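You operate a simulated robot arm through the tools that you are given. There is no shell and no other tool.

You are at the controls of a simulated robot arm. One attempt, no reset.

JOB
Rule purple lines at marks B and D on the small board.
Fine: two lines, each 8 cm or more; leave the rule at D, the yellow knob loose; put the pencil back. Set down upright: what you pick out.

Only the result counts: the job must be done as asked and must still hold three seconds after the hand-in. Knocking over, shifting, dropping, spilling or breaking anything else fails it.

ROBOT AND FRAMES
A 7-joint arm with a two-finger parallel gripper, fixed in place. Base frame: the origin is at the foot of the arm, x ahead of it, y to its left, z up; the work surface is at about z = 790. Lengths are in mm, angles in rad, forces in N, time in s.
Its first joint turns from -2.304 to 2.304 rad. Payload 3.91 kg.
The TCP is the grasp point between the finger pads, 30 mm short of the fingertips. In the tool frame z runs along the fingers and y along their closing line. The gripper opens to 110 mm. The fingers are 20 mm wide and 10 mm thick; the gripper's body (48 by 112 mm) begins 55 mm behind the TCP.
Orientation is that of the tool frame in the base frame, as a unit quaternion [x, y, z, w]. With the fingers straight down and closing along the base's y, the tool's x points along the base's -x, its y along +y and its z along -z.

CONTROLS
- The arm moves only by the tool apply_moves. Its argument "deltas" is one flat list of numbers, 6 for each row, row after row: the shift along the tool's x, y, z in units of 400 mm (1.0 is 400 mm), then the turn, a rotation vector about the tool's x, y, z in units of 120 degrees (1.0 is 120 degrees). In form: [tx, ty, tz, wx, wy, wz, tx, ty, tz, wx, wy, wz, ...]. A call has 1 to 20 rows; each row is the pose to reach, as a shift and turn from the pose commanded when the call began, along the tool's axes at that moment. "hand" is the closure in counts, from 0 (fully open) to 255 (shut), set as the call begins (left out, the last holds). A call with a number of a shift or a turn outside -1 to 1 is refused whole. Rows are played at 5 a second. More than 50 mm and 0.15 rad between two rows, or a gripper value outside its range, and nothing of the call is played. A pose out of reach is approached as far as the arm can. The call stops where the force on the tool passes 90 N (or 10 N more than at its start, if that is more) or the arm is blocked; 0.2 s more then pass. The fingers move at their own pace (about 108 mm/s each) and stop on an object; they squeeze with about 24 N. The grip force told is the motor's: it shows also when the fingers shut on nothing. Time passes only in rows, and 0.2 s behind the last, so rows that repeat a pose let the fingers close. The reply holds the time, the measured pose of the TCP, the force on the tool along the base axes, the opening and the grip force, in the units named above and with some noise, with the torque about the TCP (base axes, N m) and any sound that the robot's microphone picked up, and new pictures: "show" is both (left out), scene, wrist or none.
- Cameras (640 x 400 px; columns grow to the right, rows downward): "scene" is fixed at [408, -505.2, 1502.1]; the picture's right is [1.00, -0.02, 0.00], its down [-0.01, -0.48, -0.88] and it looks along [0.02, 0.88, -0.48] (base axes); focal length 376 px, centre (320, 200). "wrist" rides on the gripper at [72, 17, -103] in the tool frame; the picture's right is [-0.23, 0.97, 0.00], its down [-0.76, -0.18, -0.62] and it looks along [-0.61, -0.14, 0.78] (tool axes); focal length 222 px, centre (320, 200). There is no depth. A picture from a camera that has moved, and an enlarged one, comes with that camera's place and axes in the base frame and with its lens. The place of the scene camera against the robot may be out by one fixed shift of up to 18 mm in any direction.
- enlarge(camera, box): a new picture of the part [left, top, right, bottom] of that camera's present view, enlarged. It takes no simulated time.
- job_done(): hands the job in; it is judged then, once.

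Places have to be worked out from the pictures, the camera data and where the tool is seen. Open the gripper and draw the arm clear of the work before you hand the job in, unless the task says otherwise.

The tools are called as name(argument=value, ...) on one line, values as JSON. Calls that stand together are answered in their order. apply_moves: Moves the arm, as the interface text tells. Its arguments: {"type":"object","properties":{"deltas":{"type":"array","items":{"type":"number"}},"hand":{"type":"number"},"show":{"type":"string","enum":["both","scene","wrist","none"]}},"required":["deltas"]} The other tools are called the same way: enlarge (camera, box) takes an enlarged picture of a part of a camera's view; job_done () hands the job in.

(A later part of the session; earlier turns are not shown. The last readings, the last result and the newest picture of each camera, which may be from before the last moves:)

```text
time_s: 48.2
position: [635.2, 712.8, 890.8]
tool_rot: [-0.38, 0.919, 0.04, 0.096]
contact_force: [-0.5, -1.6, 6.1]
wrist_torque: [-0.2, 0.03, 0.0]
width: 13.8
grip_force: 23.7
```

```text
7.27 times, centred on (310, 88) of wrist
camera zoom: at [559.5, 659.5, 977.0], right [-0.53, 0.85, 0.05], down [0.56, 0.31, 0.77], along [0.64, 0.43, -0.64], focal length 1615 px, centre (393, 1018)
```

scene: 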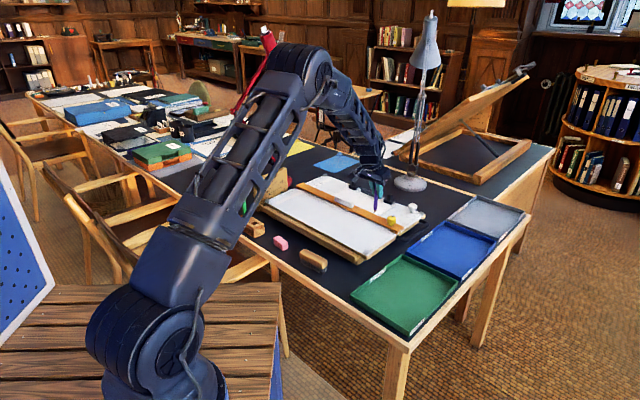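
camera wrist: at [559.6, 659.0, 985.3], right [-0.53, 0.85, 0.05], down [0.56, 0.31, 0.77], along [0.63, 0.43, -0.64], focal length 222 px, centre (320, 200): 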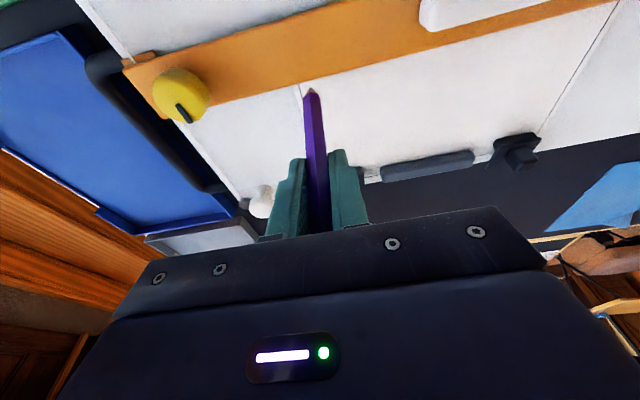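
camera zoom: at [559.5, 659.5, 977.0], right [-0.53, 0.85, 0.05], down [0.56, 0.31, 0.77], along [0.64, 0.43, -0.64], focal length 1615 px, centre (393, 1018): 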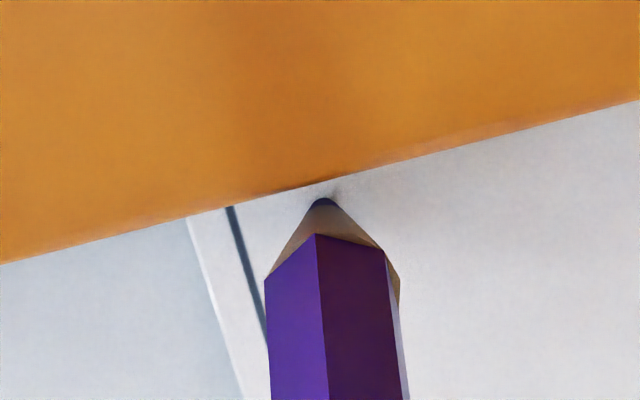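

Contact at TCP z≈890.8, pressing with about 6 N, so the sheet surface is at z≈793. I begin the line along −e1 (tool +y), 30 mm first, and check the mark and force.

apply_moves(deltas=[0, 0.0125, 0, 0, 0, 0, 0, 0.025, 0, 0, 0, 0, 0, 0.0375, 0, 0, 0, 0, 0, 0.05, 0, 0, 0, 0, 0, 0.0625, 0, 0, 0, 0, 0, 0.075, 0, 0, 0, 0, 0, 0.075, 0, 0, 0, 0], hand=255, show="wrist")

enlarge(camera="wrist", box=[210, 50, 370, 140])

enlarge(camera="scene", box=[355, 195, 400, 225])

```text
time_s: 49.8
position: [614.3, 734.1, 891.5]
tool_rot: [-0.381, 0.919, 0.04, 0.096]
contact_force: [2.9, -2.5, 11.2]
wrist_torque: [-0.28, -0.21, 0.05]
width: 13.5
grip_force: 24.4
camera wrist: at [537.8, 680.4, 976.7], right [-0.53, 0.85, 0.05], down [0.56, 0.31, 0.77], along [0.63, 0.44, -0.64], focal length 222 px, centre (320, 200)
```

wrist: 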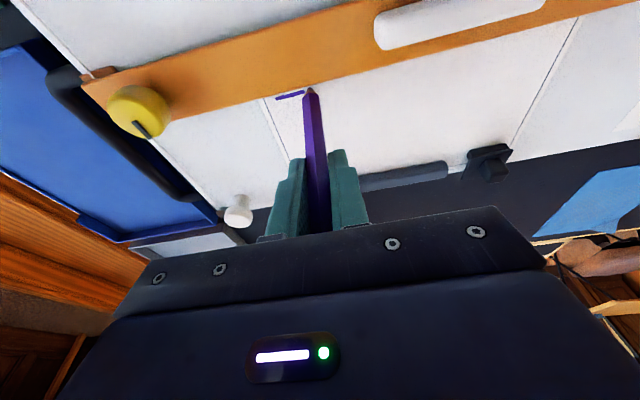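

```text
4.00 times, centred on (290, 95) of wrist
camera zoom: at [537.8, 680.4, 976.7], right [-0.53, 0.85, 0.05], down [0.56, 0.31, 0.77], along [0.63, 0.44, -0.64], focal length 888 px, centre (440, 620)
```

zoom: 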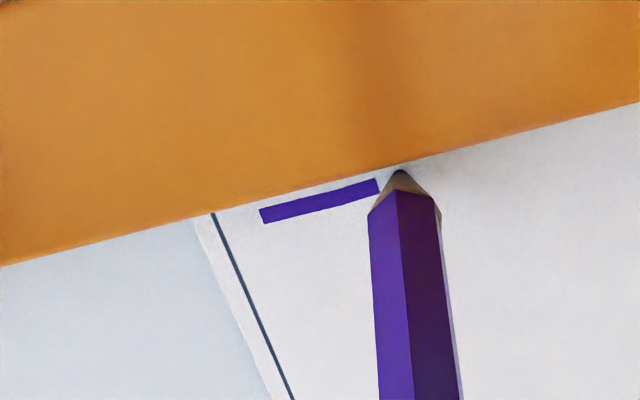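

```text
13.33 times, centred on (378, 210) of scene
camera zoom: at [408.0, -505.2, 1502.1], right [1.0, -0.02, 0.0], down [-0.01, -0.48, -0.88], along [0.02, 0.88, -0.48], focal length 5008 px, centre (-447, 67)
```

zoom: 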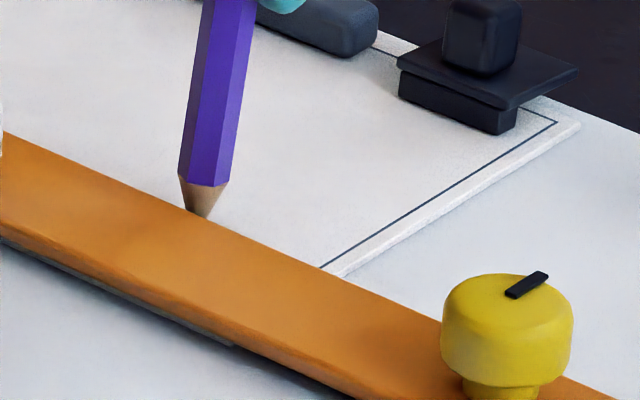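

A clean purple line is appearing, parallel to the rule, with force up to 11 N. I ease 0.5 mm up and continue 45 mm.

apply_moves(deltas=[-0.0002, 0.0125, -0.0008, 0, 0, 0, -0.0003, 0.025, -0.0012, 0, 0, 0, -0.0003, 0.0375, -0.0012, 0, 0, 0, -0.0003, 0.05, -0.0012, 0, 0, 0, -0.0003, 0.0625, -0.0012, 0, 0, 0, -0.0003, 0.075, -0.0012, 0, 0, 0, -0.0003, 0.0875, -0.0012, 0, 0, 0, -0.0003, 0.1, -0.0012, 0, 0, 0, -0.0003, 0.1125, -0.0012, 0, 0, 0, -0.0003, 0.1125, -0.0012, 0, 0, 0], hand=255, show="wrist")

enlarge(camera="wrist", box=[160, 50, 360, 165])

```text
time_s: 52.0
position: [583.1, 766.2, 890.4]
tool_rot: [-0.38, 0.919, 0.04, 0.097]
contact_force: [2.1, -0.9, 5.1]
wrist_torque: [-0.2, -0.22, 0.02]
width: 13.6
grip_force: 24.0
camera wrist: at [506.7, 712.0, 976.7], right [-0.53, 0.85, 0.05], down [0.56, 0.31, 0.77], along [0.64, 0.43, -0.64], focal length 222 px, centre (320, 200)
```

wrist: 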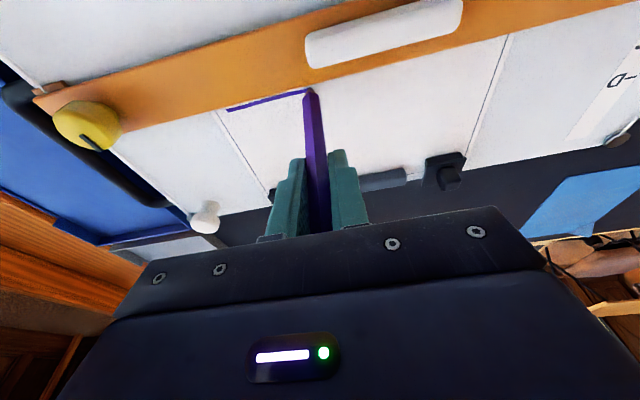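

```text
3.20 times, centred on (260, 108) of wrist
camera zoom: at [506.7, 712.0, 976.7], right [-0.53, 0.85, 0.05], down [0.56, 0.31, 0.77], along [0.64, 0.43, -0.64], focal length 711 px, centre (512, 496)
```

zoom: 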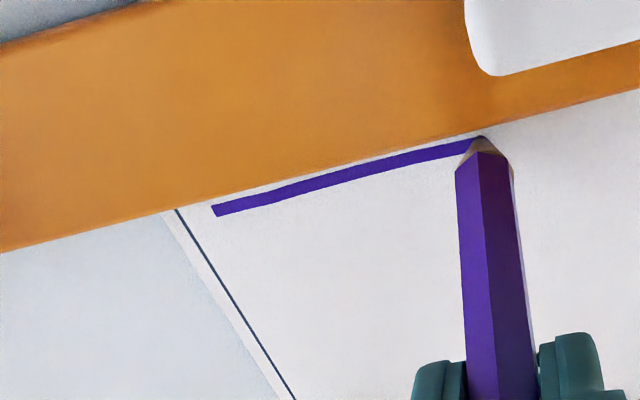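

About 75 mm drawn. The line is drifting roughly 1 mm toward the rule as the pencil settles in the grip under load, so I lighten the pressure by 0.3 mm, add a slight outward trim and finish another 33 mm.

apply_moves(deltas=[-0.0006, 0.0125, -0.0006, 0, 0, 0, -0.0008, 0.025, -0.0006, 0, 0, 0, -0.001, 0.0375, -0.0005, 0, 0, 0, -0.0012, 0.05, -0.0005, 0, 0, 0, -0.0014, 0.0625, -0.0004, 0, 0, 0, -0.0016, 0.075, -0.0004, 0, 0, 0, -0.0016, 0.0825, -0.0004, 0, 0, 0, -0.0016, 0.0825, -0.0004, 0, 0, 0], hand=255, show="wrist")

enlarge(camera="wrist", box=[140, 40, 360, 165])

```text
time_s: 53.8
position: [559.3, 789.0, 892.0]
tool_rot: [-0.38, 0.919, 0.04, 0.097]
contact_force: [0.2, -0.1, -0.2]
wrist_torque: [-0.01, -0.05, 0.0]
width: 13.4
grip_force: 23.7
camera wrist: at [483.5, 736.1, 977.7], right [-0.53, 0.85, 0.05], down [0.56, 0.31, 0.77], along [0.63, 0.43, -0.64], focal length 222 px, centre (320, 200)
```

wrist: 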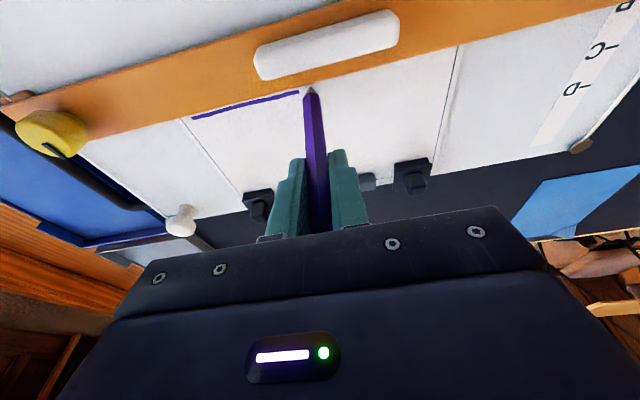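

```text
2.91 times, centred on (250, 102) of wrist
camera zoom: at [483.5, 736.1, 977.7], right [-0.53, 0.85, 0.05], down [0.56, 0.31, 0.77], along [0.63, 0.43, -0.64], focal length 646 px, centre (524, 484)
```

zoom: 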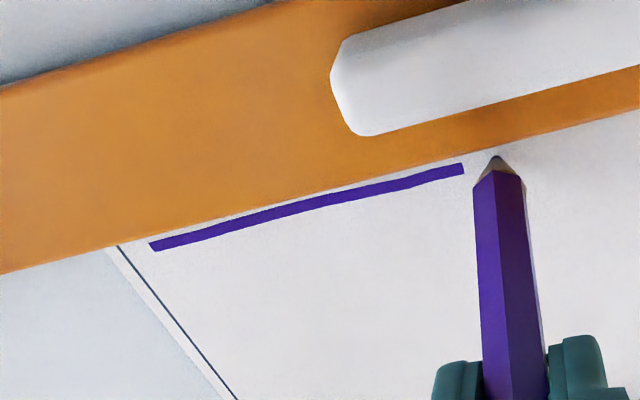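

The line is about 97 mm long (s≈370→272) and contact has ended. I'll measure it against the C and D ticks in this same view.

enlarge(camera="wrist", box=[520, 0, 640, 110])

enlarge(camera="wrist", box=[170, 70, 320, 130])

```text
3.64 times, centred on (580, 55) of wrist
camera zoom: at [483.5, 736.1, 977.7], right [-0.53, 0.85, 0.05], down [0.56, 0.31, 0.77], along [0.63, 0.43, -0.64], focal length 808 px, centre (-626, 727)
```

zoom: 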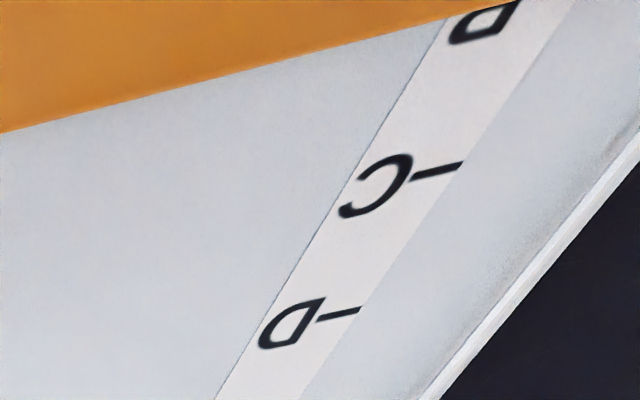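

```text
4.27 times, centred on (245, 100) of wrist
camera zoom: at [483.5, 736.1, 977.7], right [-0.53, 0.85, 0.05], down [0.56, 0.31, 0.77], along [0.63, 0.43, -0.64], focal length 948 px, centre (640, 627)
```

zoom: 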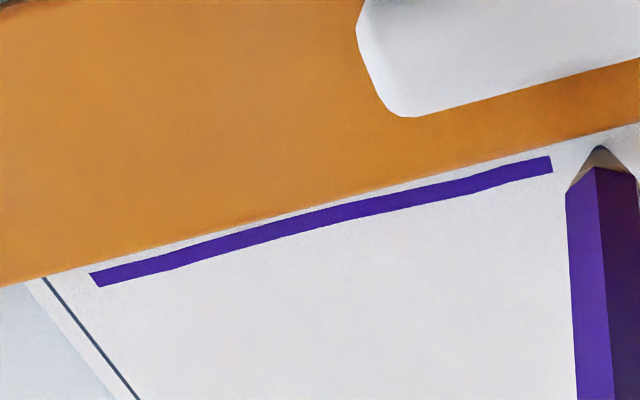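

The B line measures about 97 mm, roughly 2.5 mm beyond tick B, straight within a millimetre. I lift off, bring the tool back to its 20° tilt and check how vertical the pencil is before returning it.

apply_moves(deltas=[-0.0078, 0, -0.0367, 0, 0, 0, -0.0156, 0, -0.0734, 0, 0, 0, -0.0234, 0, -0.11, 0, 0, 0, -0.0312, 0, -0.1467, 0, 0, 0, -0.0312, 0, -0.1467, 0, -0.0333, 0, -0.0312, 0, -0.1467, 0, -0.0667, 0, -0.0312, 0, -0.1467, 0, -0.0667, 0], hand=255, show="both")

enlarge(camera="wrist", box=[260, 60, 380, 160])

enlarge(camera="scene", box=[320, 140, 420, 230])

```text
time_s: 55.4
position: [561.5, 789.6, 951.3]
tool_rot: [-0.377, 0.91, 0.066, 0.16]
contact_force: [-0.3, -0.2, 0.5]
wrist_torque: [-0.01, -0.02, 0.02]
width: 13.5
grip_force: 23.5
camera wrist: at [475.8, 727.9, 1023.4], right [-0.54, 0.84, 0.08], down [0.48, 0.23, 0.85], along [0.69, 0.49, -0.53], focal length 222 px, centre (320, 200)
```

scene: 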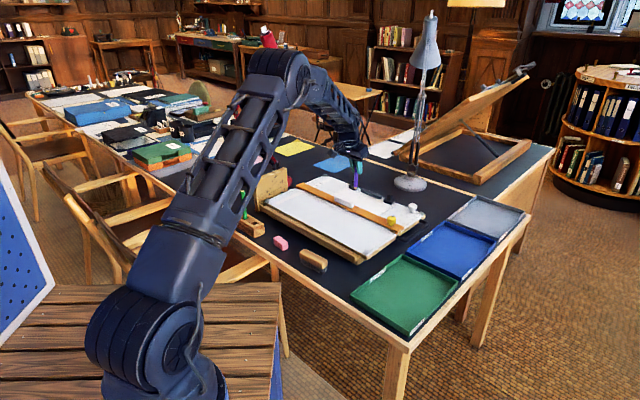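
wrist: 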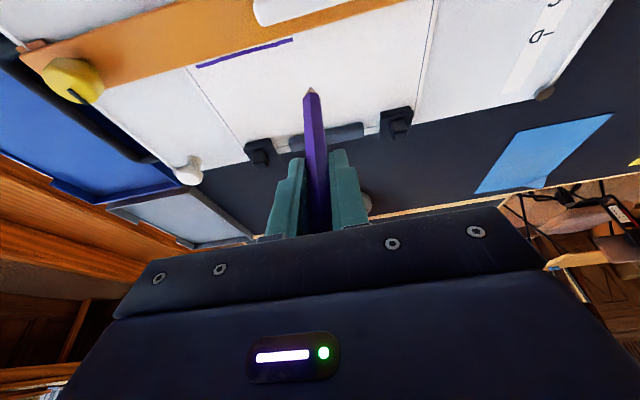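

```text
4.00 times, centred on (320, 110) of wrist
camera zoom: at [475.8, 727.9, 1023.4], right [-0.54, 0.84, 0.08], down [0.48, 0.23, 0.85], along [0.69, 0.49, -0.53], focal length 888 px, centre (320, 560)
```

zoom: 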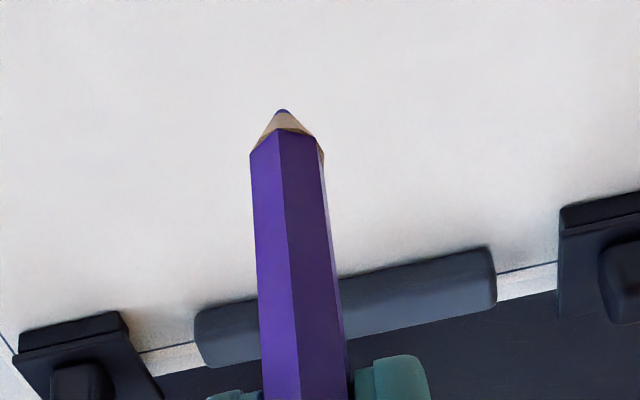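

```text
4.44 times, centred on (370, 185) of scene
camera zoom: at [408.0, -505.2, 1502.1], right [1.0, -0.02, 0.0], down [-0.01, -0.48, -0.88], along [0.02, 0.88, -0.48], focal length 1670 px, centre (98, 267)
```

zoom: 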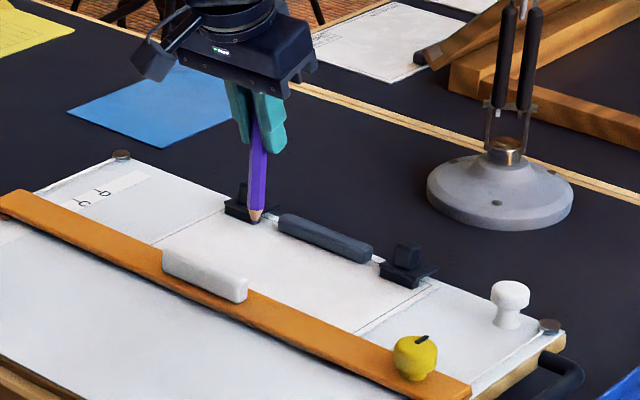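

The tip sits at the same pixel in the gripper view as before, so the pencil hasn't slipped and is vertical again. I carry it back to above its hole on the reverse path.

apply_moves(deltas=[-0.0202, 0, -0.0555, 0, 0, 0, -0.0238, 0.0089, -0.1169, -0.0051, 0, -0.0141, 0.0093, 0.0267, -0.129, -0.0154, 0, -0.0423, 0.059, 0.0535, -0.1471, -0.0308, 0, -0.0846, 0.1169, 0.0846, -0.1681, -0.0487, 0, -0.1339, 0.1749, 0.1158, -0.1892, -0.0667, 0, -0.1832, 0.2328, 0.147, -0.2103, -0.0846, 0, -0.2326, 0.2908, 0.1782, -0.2314, -0.1026, 0, -0.2819, 0.3488, 0.2094, -0.2525, -0.1206, 0, -0.3313, 0.4067, 0.2406, -0.2736, -0.1385, 0, -0.3806, 0.4647, 0.2718, -0.2947, -0.1565, 0, -0.4299, 0.5226, 0.3029, -0.3158, -0.1744, 0, -0.4793, 0.5806, 0.3341, -0.3369, -0.1924, 0, -0.5286, 0.6386, 0.3653, -0.358, -0.2103, 0, -0.5779, 0.6882, 0.392, -0.376, -0.2257, 0, -0.6202, 0.7379, 0.4188, -0.3941, -0.2411, 0, -0.6625, 0.771, 0.4366, -0.4062, -0.2514, 0, -0.6907, 0.7876, 0.4455, -0.4122, -0.2565, 0, -0.7048, 0.7876, 0.4455, -0.4122, -0.2565, 0, -0.7048], hand=255, show="both")

enlarge(camera="wrist", box=[240, 10, 420, 160])

enlarge(camera="scene", box=[340, 185, 410, 230])

```text
time_s: 59.4
position: [184.1, 666.1, 998.0]
tool_rot: [0.91, -0.377, -0.16, -0.067]
contact_force: [0.8, 0.0, -0.3]
wrist_torque: [0.0, -0.02, -0.04]
width: 13.4
grip_force: 23.6
camera wrist: at [246.7, 581.2, 1070.5], right [-0.84, -0.54, 0.08], down [-0.23, 0.48, 0.85], along [-0.49, 0.69, -0.53], focal length 222 px, centre (320, 200)
```

scene: 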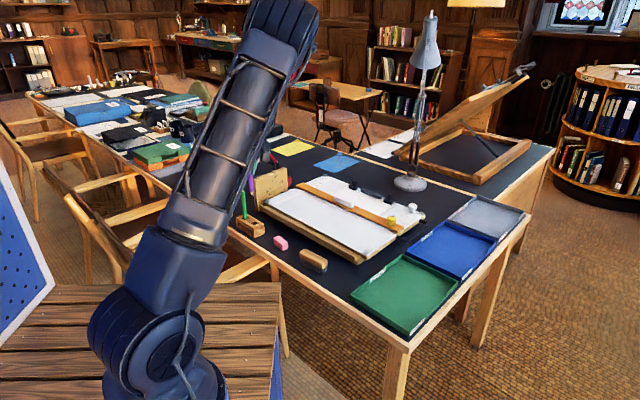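
wrist: 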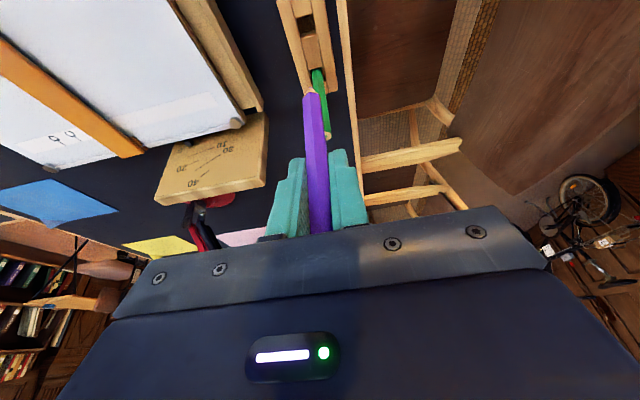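

```text
2.67 times, centred on (330, 85) of wrist
camera zoom: at [246.7, 581.2, 1070.5], right [-0.84, -0.54, 0.08], down [-0.23, 0.48, 0.85], along [-0.49, 0.69, -0.53], focal length 592 px, centre (293, 507)
```

zoom: 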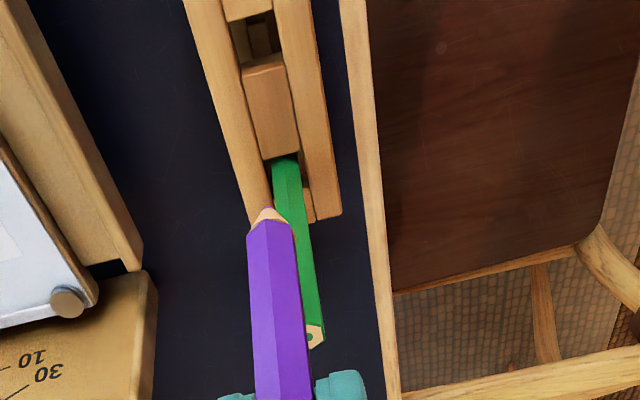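

```text
8.89 times, centred on (375, 208) of scene
camera zoom: at [408.0, -505.2, 1502.1], right [1.0, -0.02, 0.0], down [-0.01, -0.48, -0.88], along [0.02, 0.88, -0.48], focal length 3339 px, centre (-169, 133)
```

zoom: 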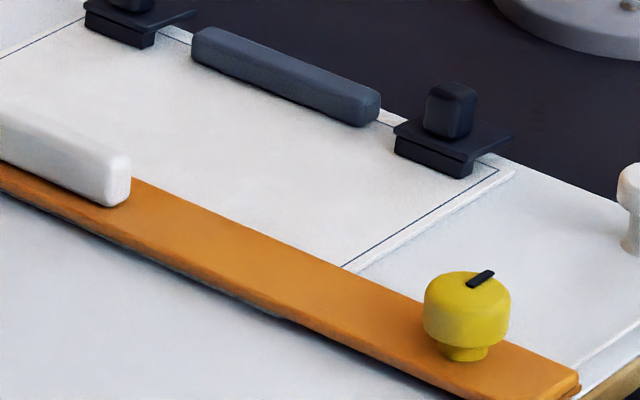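

Above the hole at the same pose as at the pick. I descend 130 mm to bring the tip just above the block and verify the alignment.

apply_moves(deltas=[0.0222, 0, 0.0611, 0, 0, 0, 0.0445, 0, 0.1222, 0, 0, 0, 0.0667, 0, 0.1832, 0, 0, 0, 0.089, 0, 0.2443, 0, 0, 0, 0.1112, 0, 0.3054, 0, 0, 0, 0.1112, 0, 0.3054, 0, 0, 0], hand=255, show="none")

enlarge(camera="wrist", box=[260, 50, 380, 150])

enlarge(camera="scene", box=[235, 190, 285, 240])

```text
time_s: 60.8
position: [185.6, 666.0, 869.5]
tool_rot: [0.91, -0.377, -0.161, -0.067]
contact_force: [0.7, 0.2, -0.2]
wrist_torque: [0.01, -0.02, 0.01]
width: 13.4
grip_force: 23.9
```

```text
4.00 times, centred on (320, 100) of wrist
camera zoom: at [247.1, 581.0, 940.9], right [-0.84, -0.54, 0.08], down [-0.23, 0.48, 0.85], along [-0.49, 0.69, -0.53], focal length 888 px, centre (320, 600)
```

zoom: 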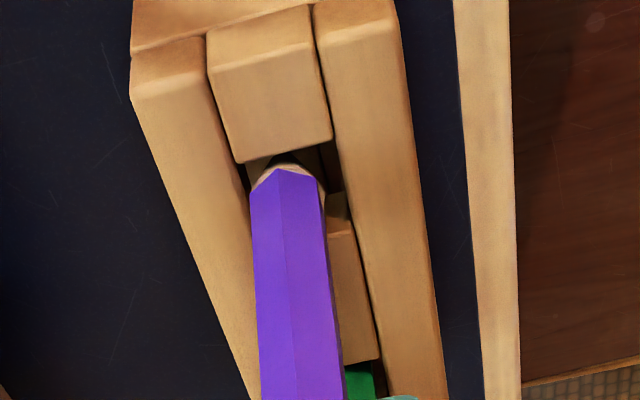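

```text
8.00 times, centred on (260, 215) of scene
camera zoom: at [408.0, -505.2, 1502.1], right [1.0, -0.02, 0.0], down [-0.01, -0.48, -0.88], along [0.02, 0.88, -0.48], focal length 3005 px, centre (800, 80)
```

zoom: 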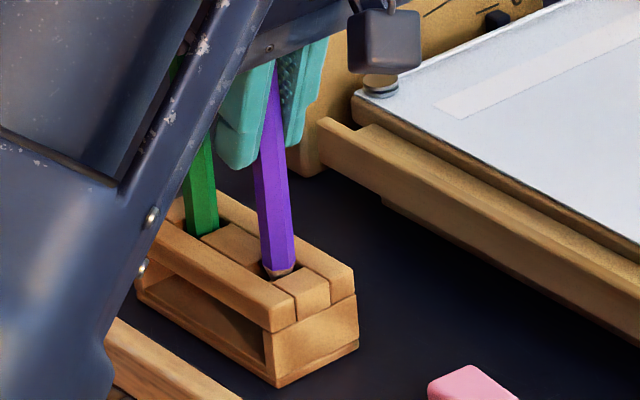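

The tip is over its hole and no contact yet. I lower slowly 12 mm and read the force.

apply_moves(deltas=[0.0026, 0, 0.007, 0, 0, 0, 0.0051, 0, 0.0141, 0, 0, 0, 0.0077, 0, 0.0211, 0, 0, 0, 0.0103, 0, 0.0282, 0, 0, 0, 0.0103, 0, 0.0282, 0, 0, 0], hand=255, show="none")

enlarge(camera="wrist", box=[260, 50, 380, 150])

```text
time_s: 62.0
position: [185.1, 666.2, 856.1]
tool_rot: [0.91, -0.377, -0.16, -0.067]
contact_force: [-0.6, 0.5, -0.8]
wrist_torque: [0.02, 0.01, 0.0]
width: 13.5
grip_force: 24.0
```

```text
4.00 times, centred on (320, 100) of wrist
camera zoom: at [246.7, 581.0, 928.5], right [-0.84, -0.54, 0.08], down [-0.23, 0.48, 0.85], along [-0.49, 0.69, -0.53], focal length 888 px, centre (320, 600)
```

zoom: 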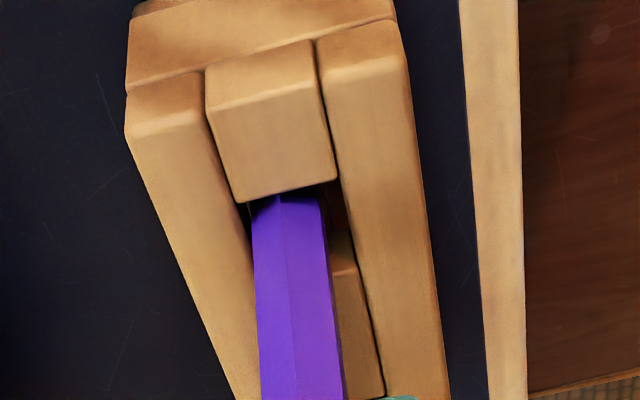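

The pencil has entered the hole without contact. I lower the remaining ~10 mm to the pick height, watching for the floor.

apply_moves(deltas=[0.0021, 0, 0.0059, 0, 0, 0, 0.0043, 0, 0.0117, 0, 0, 0, 0.0064, 0, 0.0176, 0, 0, 0, 0.0081, 0, 0.0223, 0, 0, 0, 0.0081, 0, 0.0223, 0, 0, 0], hand=255, show="none")

enlarge(camera="scene", box=[235, 190, 285, 240])

```text
time_s: 63.2
position: [185.1, 666.9, 846.9]
tool_rot: [0.91, -0.376, -0.161, -0.066]
contact_force: [0.2, -0.1, -0.8]
wrist_torque: [-0.04, 0.02, -0.02]
width: 13.6
grip_force: 23.7
```

```text
8.00 times, centred on (260, 215) of scene
camera zoom: at [408.0, -505.2, 1502.1], right [1.0, -0.02, 0.0], down [-0.01, -0.48, -0.88], along [0.02, 0.88, -0.48], focal length 3005 px, centre (800, 80)
```

zoom: 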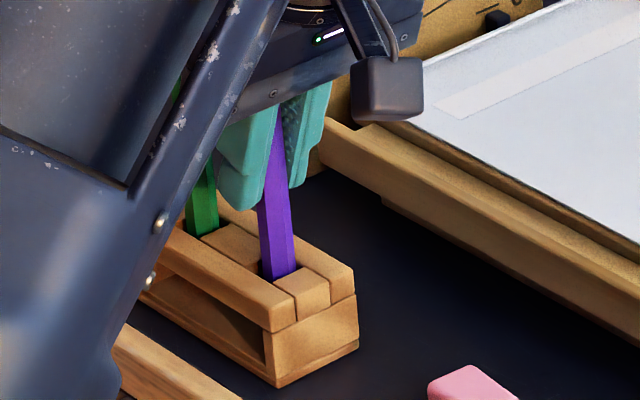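

It's seated back at the original depth. I open the fingers gently and check that the pencil stands.

apply_moves(deltas=[0, 0, 0, 0, 0, 0, 0, 0, 0, 0, 0, 0, 0, 0, 0, 0, 0, 0], hand=160, show="wrist")

enlarge(camera="scene", box=[235, 190, 285, 240])

```text
time_s: 64.0
position: [184.7, 667.4, 846.6]
tool_rot: [0.91, -0.376, -0.161, -0.066]
contact_force: [0.0, -0.3, -0.4]
wrist_torque: [-0.02, -0.01, -0.04]
width: 41.3
grip_force: 0.0
camera wrist: at [246.8, 581.3, 919.2], right [-0.84, -0.54, 0.08], down [-0.23, 0.48, 0.85], along [-0.49, 0.69, -0.53], focal length 222 px, centre (320, 200)
```

wrist: 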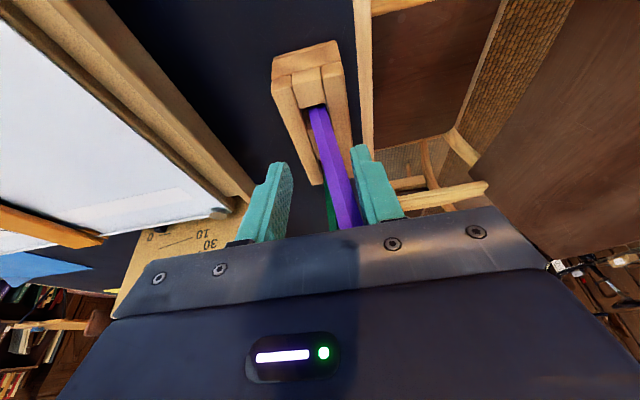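

```text
8.00 times, centred on (260, 215) of scene
camera zoom: at [408.0, -505.2, 1502.1], right [1.0, -0.02, 0.0], down [-0.01, -0.48, -0.88], along [0.02, 0.88, -0.48], focal length 3005 px, centre (800, 80)
```

zoom: 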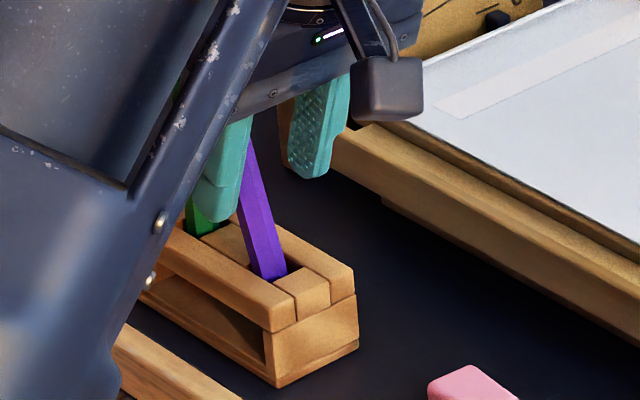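

After opening, the pencil leans against the right finger instead of standing vertical. I'll look closely at how it sits in the hole before doing anything else.

enlarge(camera="wrist", box=[260, 80, 380, 240])

enlarge(camera="scene", box=[243, 210, 283, 240])

```text
2.50 times, centred on (320, 160) of wrist
camera zoom: at [246.8, 581.3, 919.2], right [-0.84, -0.54, 0.08], down [-0.23, 0.48, 0.85], along [-0.49, 0.69, -0.53], focal length 555 px, centre (320, 300)
```

zoom: 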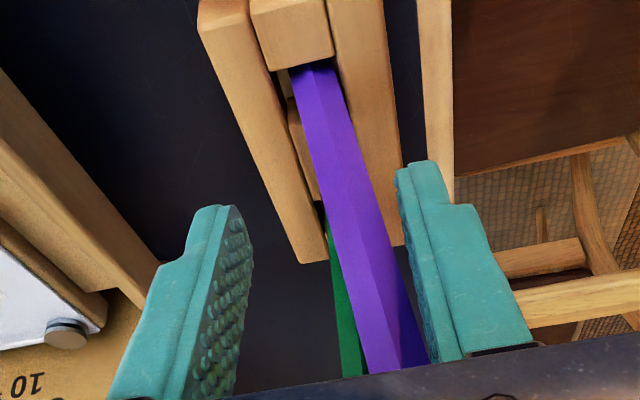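

```text
13.33 times, centred on (263, 225) of scene
camera zoom: at [408.0, -505.2, 1502.1], right [1.0, -0.02, 0.0], down [-0.01, -0.48, -0.88], along [0.02, 0.88, -0.48], focal length 5008 px, centre (1080, -133)
```

zoom: 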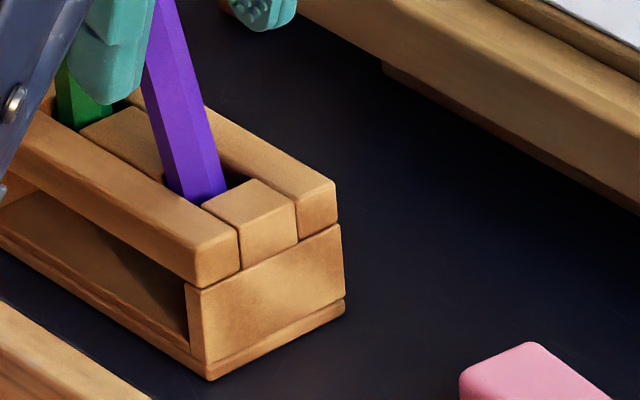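

The hole is about 16 mm wide for a 13 mm pencil, so it was released slightly above its seat and tipped. I regrip to bring it vertical, then I'll seat it with light downward pressure before opening again.

apply_moves(deltas=[0, 0, 0, 0, 0, 0, 0, 0, 0, 0, 0, 0, 0, 0, 0, 0, 0, 0], hand=255, show="wrist")

enlarge(camera="scene", box=[235, 190, 285, 240])

enlarge(camera="wrist", box=[260, 80, 380, 240])

```text
time_s: 64.8
position: [184.7, 666.3, 847.7]
tool_rot: [0.91, -0.377, -0.161, -0.067]
contact_force: [-0.4, 0.4, 0.4]
wrist_torque: [-0.05, 0.03, -0.01]
width: 13.4
grip_force: 24.1
camera wrist: at [246.8, 581.3, 919.2], right [-0.84, -0.54, 0.08], down [-0.23, 0.48, 0.85], along [-0.49, 0.69, -0.53], focal length 222 px, centre (320, 200)
```

wrist: 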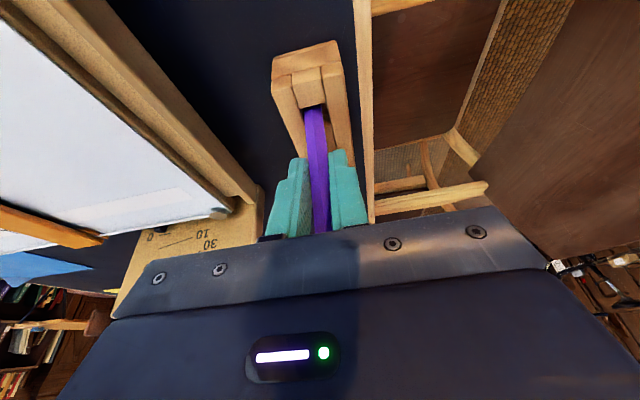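

```text
8.00 times, centred on (260, 215) of scene
camera zoom: at [408.0, -505.2, 1502.1], right [1.0, -0.02, 0.0], down [-0.01, -0.48, -0.88], along [0.02, 0.88, -0.48], focal length 3005 px, centre (800, 80)
```

zoom: 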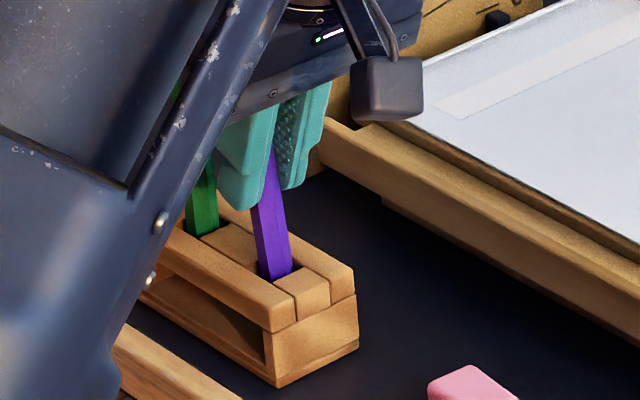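

```text
2.50 times, centred on (320, 160) of wrist
camera zoom: at [246.8, 581.3, 919.2], right [-0.84, -0.54, 0.08], down [-0.23, 0.48, 0.85], along [-0.49, 0.69, -0.53], focal length 555 px, centre (320, 300)
```

zoom: 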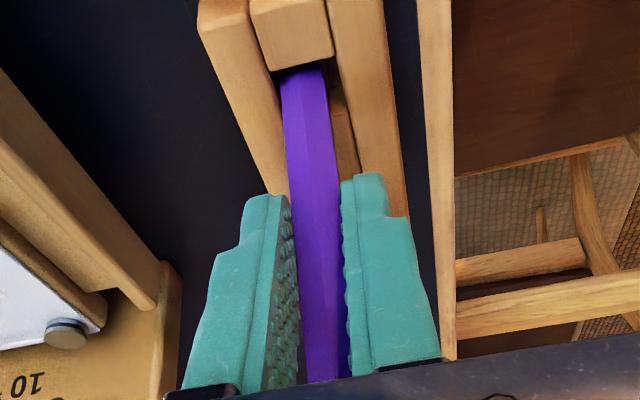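

In the grip it still looks leaned a few degrees along −e1 (about the closing axis). I'll zoom in to measure that.

enlarge(camera="scene", box=[244, 205, 268, 227])

```text
16.00 times, centred on (256, 216) of scene
camera zoom: at [408.0, -505.2, 1502.1], right [1.0, -0.02, 0.0], down [-0.01, -0.48, -0.88], along [0.02, 0.88, -0.48], focal length 6010 px, centre (1344, -56)
```

zoom: 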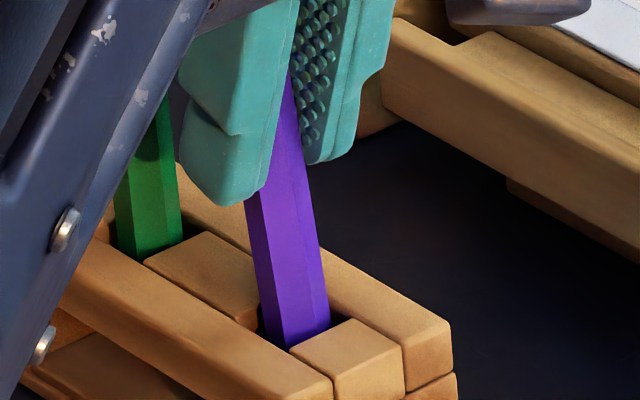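

It leans about 4° toward −e1 in the grip. I lift it 30 mm clear of the hole, then I'll correct the angle in free air before re-seating.

apply_moves(deltas=[-0.0064, 0, -0.0176, 0, 0, 0, -0.0128, 0, -0.0352, 0, 0, 0, -0.0193, 0, -0.0529, 0, 0, 0, -0.0257, 0, -0.0705, 0, 0, 0, -0.0257, 0, -0.0705, 0, 0, 0], hand=255, show="none")

enlarge(camera="wrist", box=[260, 50, 380, 150])

enlarge(camera="scene", box=[240, 195, 275, 230])

```text
time_s: 66.0
position: [184.9, 666.2, 876.6]
tool_rot: [0.91, -0.377, -0.16, -0.066]
contact_force: [-1.0, 0.0, 0.4]
wrist_torque: [-0.01, -0.02, -0.02]
width: 13.5
grip_force: 24.1
```

```text
4.00 times, centred on (320, 100) of wrist
camera zoom: at [246.7, 580.9, 949.0], right [-0.84, -0.54, 0.08], down [-0.23, 0.48, 0.85], along [-0.49, 0.69, -0.53], focal length 888 px, centre (320, 600)
```

zoom: 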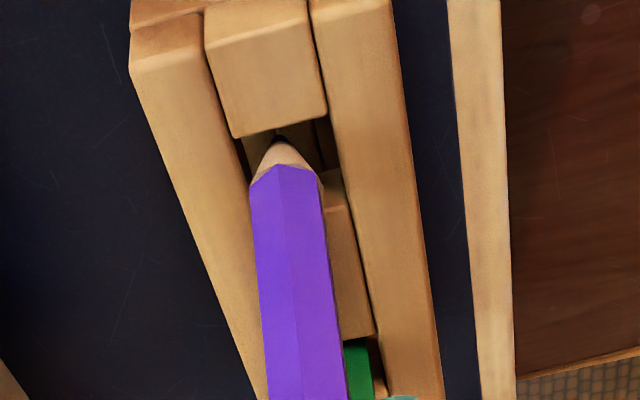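

```text
11.43 times, centred on (258, 212) of scene
camera zoom: at [408.0, -505.2, 1502.1], right [1.0, -0.02, 0.0], down [-0.01, -0.48, -0.88], along [0.02, 0.88, -0.48], focal length 4293 px, centre (1034, 57)
```

zoom: 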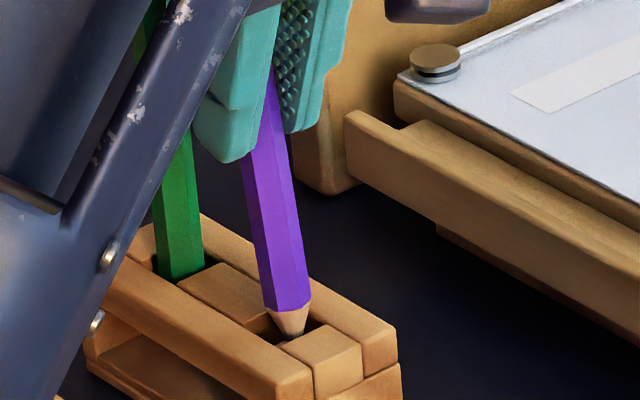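

Comparing wrist and scene, the pencil leans about 2–3.5° with its tip toward +e1. I correct 2.5° about the closing axis and re-check both views.

apply_moves(deltas=[0, 0, 0, 0, -0.0208, 0, 0, 0, 0, 0, -0.0208, 0], hand=255, show="none")

enlarge(camera="wrist", box=[260, 50, 380, 150])

enlarge(camera="scene", box=[240, 195, 275, 230])

```text
time_s: 66.6
position: [185.5, 665.8, 877.5]
tool_rot: [0.906, -0.376, -0.18, -0.075]
contact_force: [-0.3, 0.0, -0.5]
wrist_torque: [0.01, 0.03, 0.02]
width: 13.5
grip_force: 23.4
```

```text
4.00 times, centred on (320, 100) of wrist
camera zoom: at [248.9, 578.7, 944.5], right [-0.84, -0.54, 0.09], down [-0.2, 0.45, 0.87], along [-0.51, 0.71, -0.49], focal length 888 px, centre (320, 600)
```

zoom: 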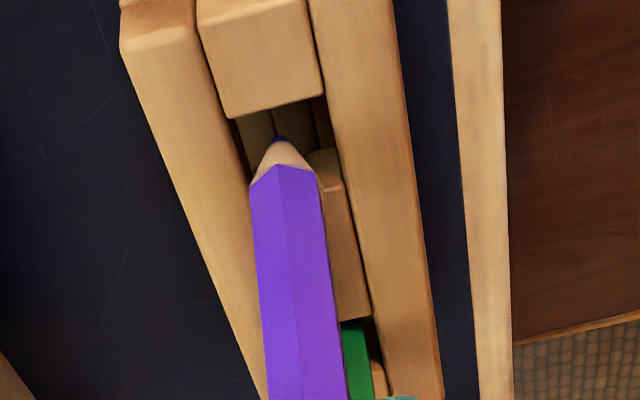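

```text
11.43 times, centred on (258, 212) of scene
camera zoom: at [408.0, -505.2, 1502.1], right [1.0, -0.02, 0.0], down [-0.01, -0.48, -0.88], along [0.02, 0.88, -0.48], focal length 4293 px, centre (1034, 57)
```

zoom: 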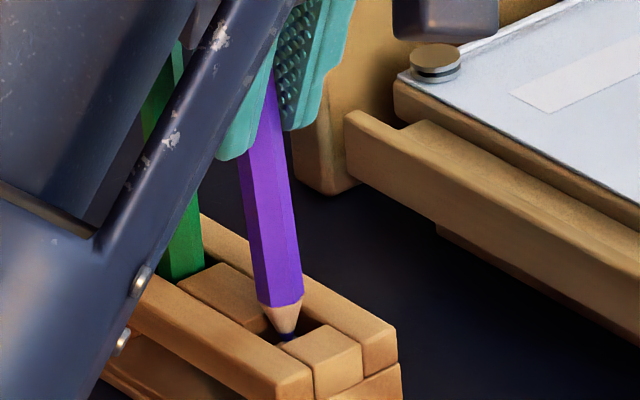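

The wrist geometry now says vertical within about 0.5°, while the scene still suggests a small lean. I'll zoom harder to settle it.

enlarge(camera="scene", box=[250, 205, 266, 215])

enlarge(camera="scene", box=[250, 214, 266, 224])

```text
16.00 times, centred on (258, 210) of scene
camera zoom: at [408.0, -505.2, 1502.1], right [1.0, -0.02, 0.0], down [-0.01, -0.48, -0.88], along [0.02, 0.88, -0.48], focal length 6010 px, centre (1312, 40)
```

zoom: 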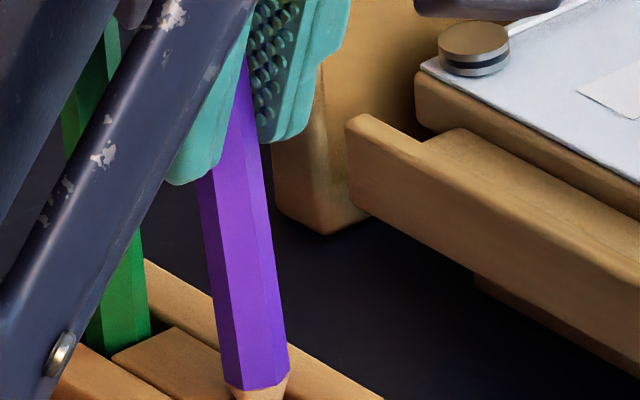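

```text
16.00 times, centred on (258, 219) of scene
camera zoom: at [408.0, -505.2, 1502.1], right [1.0, -0.02, 0.0], down [-0.01, -0.48, -0.88], along [0.02, 0.88, -0.48], focal length 6010 px, centre (1312, -104)
```

zoom: 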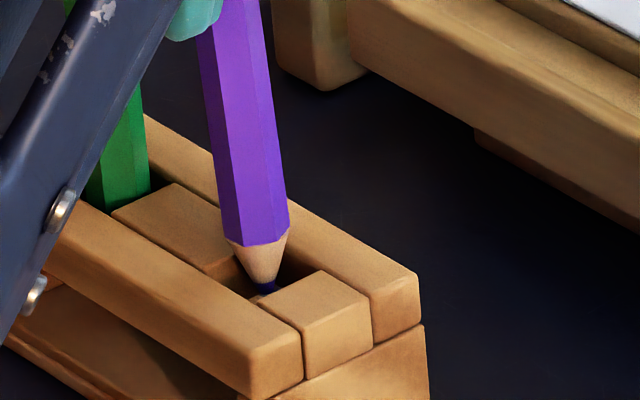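

High zoom gives about 2.4° still remaining, while the tip is right at the block-top level (the block top is nearer z≈777). I apply 2° more and shift 4 mm along +e1 to keep the tip over the hole centre.

apply_moves(deltas=[0.0045, 0, -0.0019, 0, -0.0083, 0, 0.0091, 0, -0.0038, 0, -0.0167, 0, 0.0091, 0, -0.0038, 0, -0.0167, 0], hand=255, show="none")

enlarge(camera="wrist", box=[260, 40, 380, 140])

enlarge(camera="scene", box=[250, 208, 266, 218])

enlarge(camera="scene", box=[250, 216, 266, 226])

```text
time_s: 67.4
position: [187.8, 663.3, 876.3]
tool_rot: [0.903, -0.374, -0.196, -0.081]
contact_force: [0.3, -0.1, 0.0]
wrist_torque: [-0.05, -0.03, 0.01]
width: 13.5
grip_force: 23.9
```

```text
4.00 times, centred on (320, 90) of wrist
camera zoom: at [253.3, 574.4, 940.5], right [-0.83, -0.54, 0.09], down [-0.18, 0.43, 0.88], along [-0.52, 0.72, -0.46], focal length 888 px, centre (320, 640)
```

zoom: 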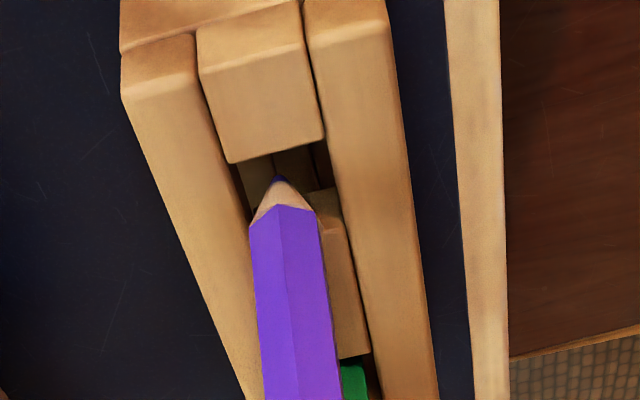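

```text
16.00 times, centred on (258, 213) of scene
camera zoom: at [408.0, -505.2, 1502.1], right [1.0, -0.02, 0.0], down [-0.01, -0.48, -0.88], along [0.02, 0.88, -0.48], focal length 6010 px, centre (1312, -8)
```

zoom: 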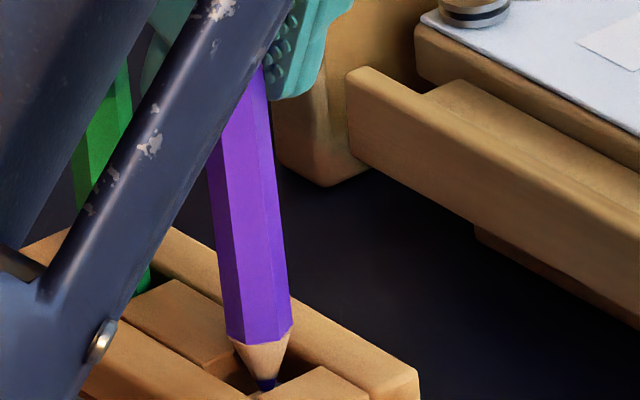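

```text
16.00 times, centred on (258, 221) of scene
camera zoom: at [408.0, -505.2, 1502.1], right [1.0, -0.02, 0.0], down [-0.01, -0.48, -0.88], along [0.02, 0.88, -0.48], focal length 6010 px, centre (1312, -136)
```

zoom: 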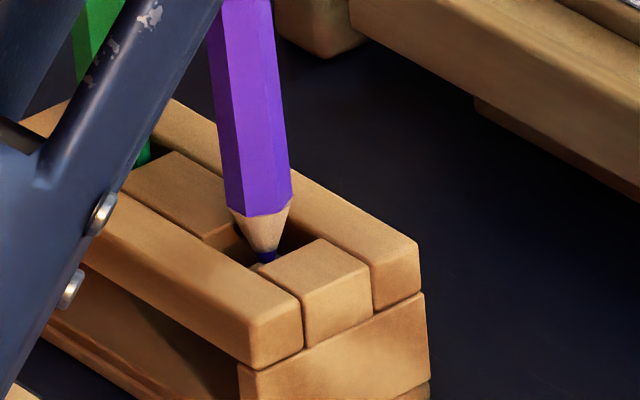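

The pencil is now vertical within about 1° and the tip is over the hole, which is snug along e1 and loose (about 19 mm) along e2, which explains the tipping. I lower slowly 10 mm and check the force.

apply_moves(deltas=[0.0026, 0, 0.0057, 0, 0, 0, 0.0052, 0, 0.0114, 0, 0, 0, 0.0078, 0, 0.0171, 0, 0, 0, 0.0104, 0, 0.0228, 0, 0, 0, 0.0104, 0, 0.0228, 0, 0, 0], hand=255, show="none")

enlarge(camera="wrist", box=[260, 40, 380, 140])

enlarge(camera="scene", box=[250, 216, 266, 226])

```text
time_s: 68.6
position: [187.1, 662.6, 867.5]
tool_rot: [0.903, -0.374, -0.196, -0.081]
contact_force: [1.1, -0.9, -0.9]
wrist_torque: [-0.06, -0.1, 0.01]
width: 13.4
grip_force: 23.8
```

```text
4.00 times, centred on (320, 90) of wrist
camera zoom: at [253.2, 574.4, 930.8], right [-0.83, -0.54, 0.09], down [-0.18, 0.43, 0.88], along [-0.52, 0.72, -0.46], focal length 888 px, centre (320, 640)
```

zoom: 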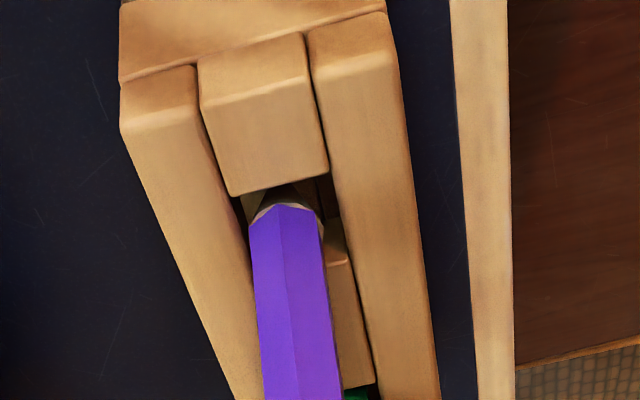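

```text
16.00 times, centred on (258, 221) of scene
camera zoom: at [408.0, -505.2, 1502.1], right [1.0, -0.02, 0.0], down [-0.01, -0.48, -0.88], along [0.02, 0.88, -0.48], focal length 6010 px, centre (1312, -136)
```

zoom: 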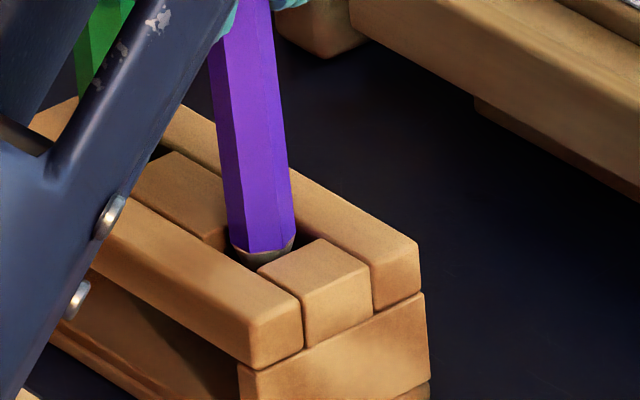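

It's entering with only a 1.4 N touch on the −e1 side. I trim 0.8 mm toward +e1 and lower another 10 mm.

apply_moves(deltas=[0.0018, 0, -0.0008, 0, 0, 0, 0.0044, 0, 0.0049, 0, 0, 0, 0.007, 0, 0.0106, 0, 0, 0, 0.0096, 0, 0.0163, 0, 0, 0, 0.0122, 0, 0.0219, 0, 0, 0, 0.0122, 0, 0.0219, 0, 0, 0], hand=255, show="none")

enlarge(camera="wrist", box=[260, 60, 380, 160])

enlarge(camera="scene", box=[250, 212, 266, 222])

```text
time_s: 70.0
position: [188.1, 662.8, 857.4]
tool_rot: [0.903, -0.374, -0.195, -0.081]
contact_force: [-0.1, 0.5, 0.4]
wrist_torque: [-0.05, -0.01, 0.01]
width: 13.3
grip_force: 24.1
```

```text
4.00 times, centred on (320, 110) of wrist
camera zoom: at [253.8, 573.8, 920.7], right [-0.83, -0.54, 0.09], down [-0.18, 0.43, 0.88], along [-0.52, 0.72, -0.46], focal length 888 px, centre (320, 560)
```

zoom: 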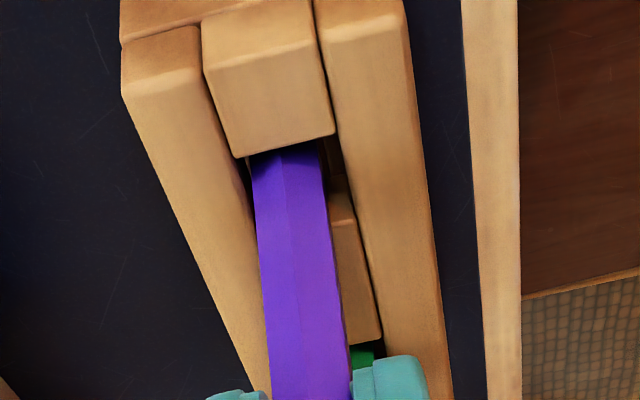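

```text
16.00 times, centred on (258, 217) of scene
camera zoom: at [408.0, -505.2, 1502.1], right [1.0, -0.02, 0.0], down [-0.01, -0.48, -0.88], along [0.02, 0.88, -0.48], focal length 6010 px, centre (1312, -72)
```

zoom: 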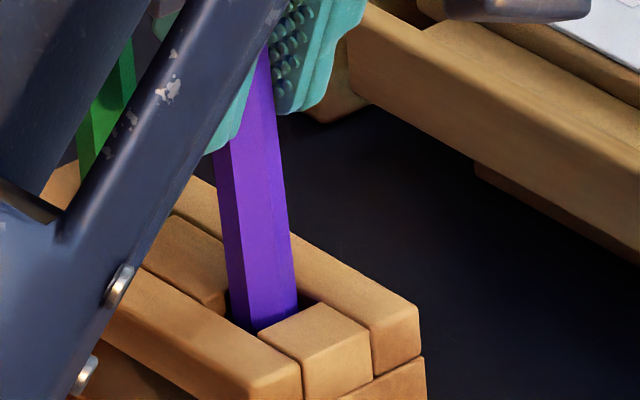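

It's well inside the hole, close to the +e2 rail. I lower 8 mm more, then feel for the floor in small steps.

apply_moves(deltas=[0.0021, 0, 0.0046, 0, 0, 0, 0.0042, 0, 0.0091, 0, 0, 0, 0.0062, 0, 0.0137, 0, 0, 0, 0.0083, 0, 0.0182, 0, 0, 0, 0.0083, 0, 0.0182, 0, 0, 0], hand=255, show="none")

apply_moves(deltas=[0.001, 0, 0.0023, 0, 0, 0, 0.001, 0, 0.0023, 0, 0, 0], hand=255, show="none")

apply_moves(deltas=[0.001, 0, 0.0023, 0, 0, 0, 0.001, 0, 0.0023, 0, 0, 0], hand=255, show="none")

```text
time_s: 71.2
position: [187.5, 662.2, 849.6]
tool_rot: [0.903, -0.373, -0.196, -0.081]
contact_force: [0.3, -0.9, 0.0]
wrist_torque: [-0.03, -0.06, 0.01]
width: 13.6
grip_force: 24.1
```

```text
time_s: 71.8
position: [188.0, 661.5, 848.3]
tool_rot: [0.903, -0.374, -0.196, -0.081]
contact_force: [1.5, -1.8, -0.4]
wrist_torque: [-0.13, -0.08, 0.0]
width: 13.2
grip_force: 23.7
```

```text
time_s: 72.4
position: [187.4, 663.9, 849.0]
tool_rot: [0.903, -0.374, -0.196, -0.081]
contact_force: [0.6, -1.1, 0.5]
wrist_torque: [-0.04, -0.04, 0.04]
width: 13.1
grip_force: 23.7
```

No floor yet, only about 1 N of sideways touch. Continuing in 1 mm steps.

apply_moves(deltas=[0.001, 0, 0.0023, 0, 0, 0, 0.001, 0, 0.0023, 0, 0, 0], hand=255, show="none")

apply_moves(deltas=[0.001, 0, 0.0023, 0, 0, 0, 0.001, 0, 0.0023, 0, 0, 0], hand=255, show="none")

```text
time_s: 73.0
position: [188.5, 662.7, 847.2]
tool_rot: [0.903, -0.374, -0.196, -0.08]
contact_force: [0.7, -1.3, 4.8]
wrist_torque: [-0.04, 0.0, 0.0]
width: 13.5
grip_force: 23.8
```

```text
time_s: 73.6
position: [188.3, 663.1, 845.7]
tool_rot: [0.903, -0.374, -0.197, -0.082]
contact_force: [2.6, -2.2, 17.3]
wrist_torque: [-0.02, 0.0, 0.0]
width: 13.6
grip_force: 23.7
```

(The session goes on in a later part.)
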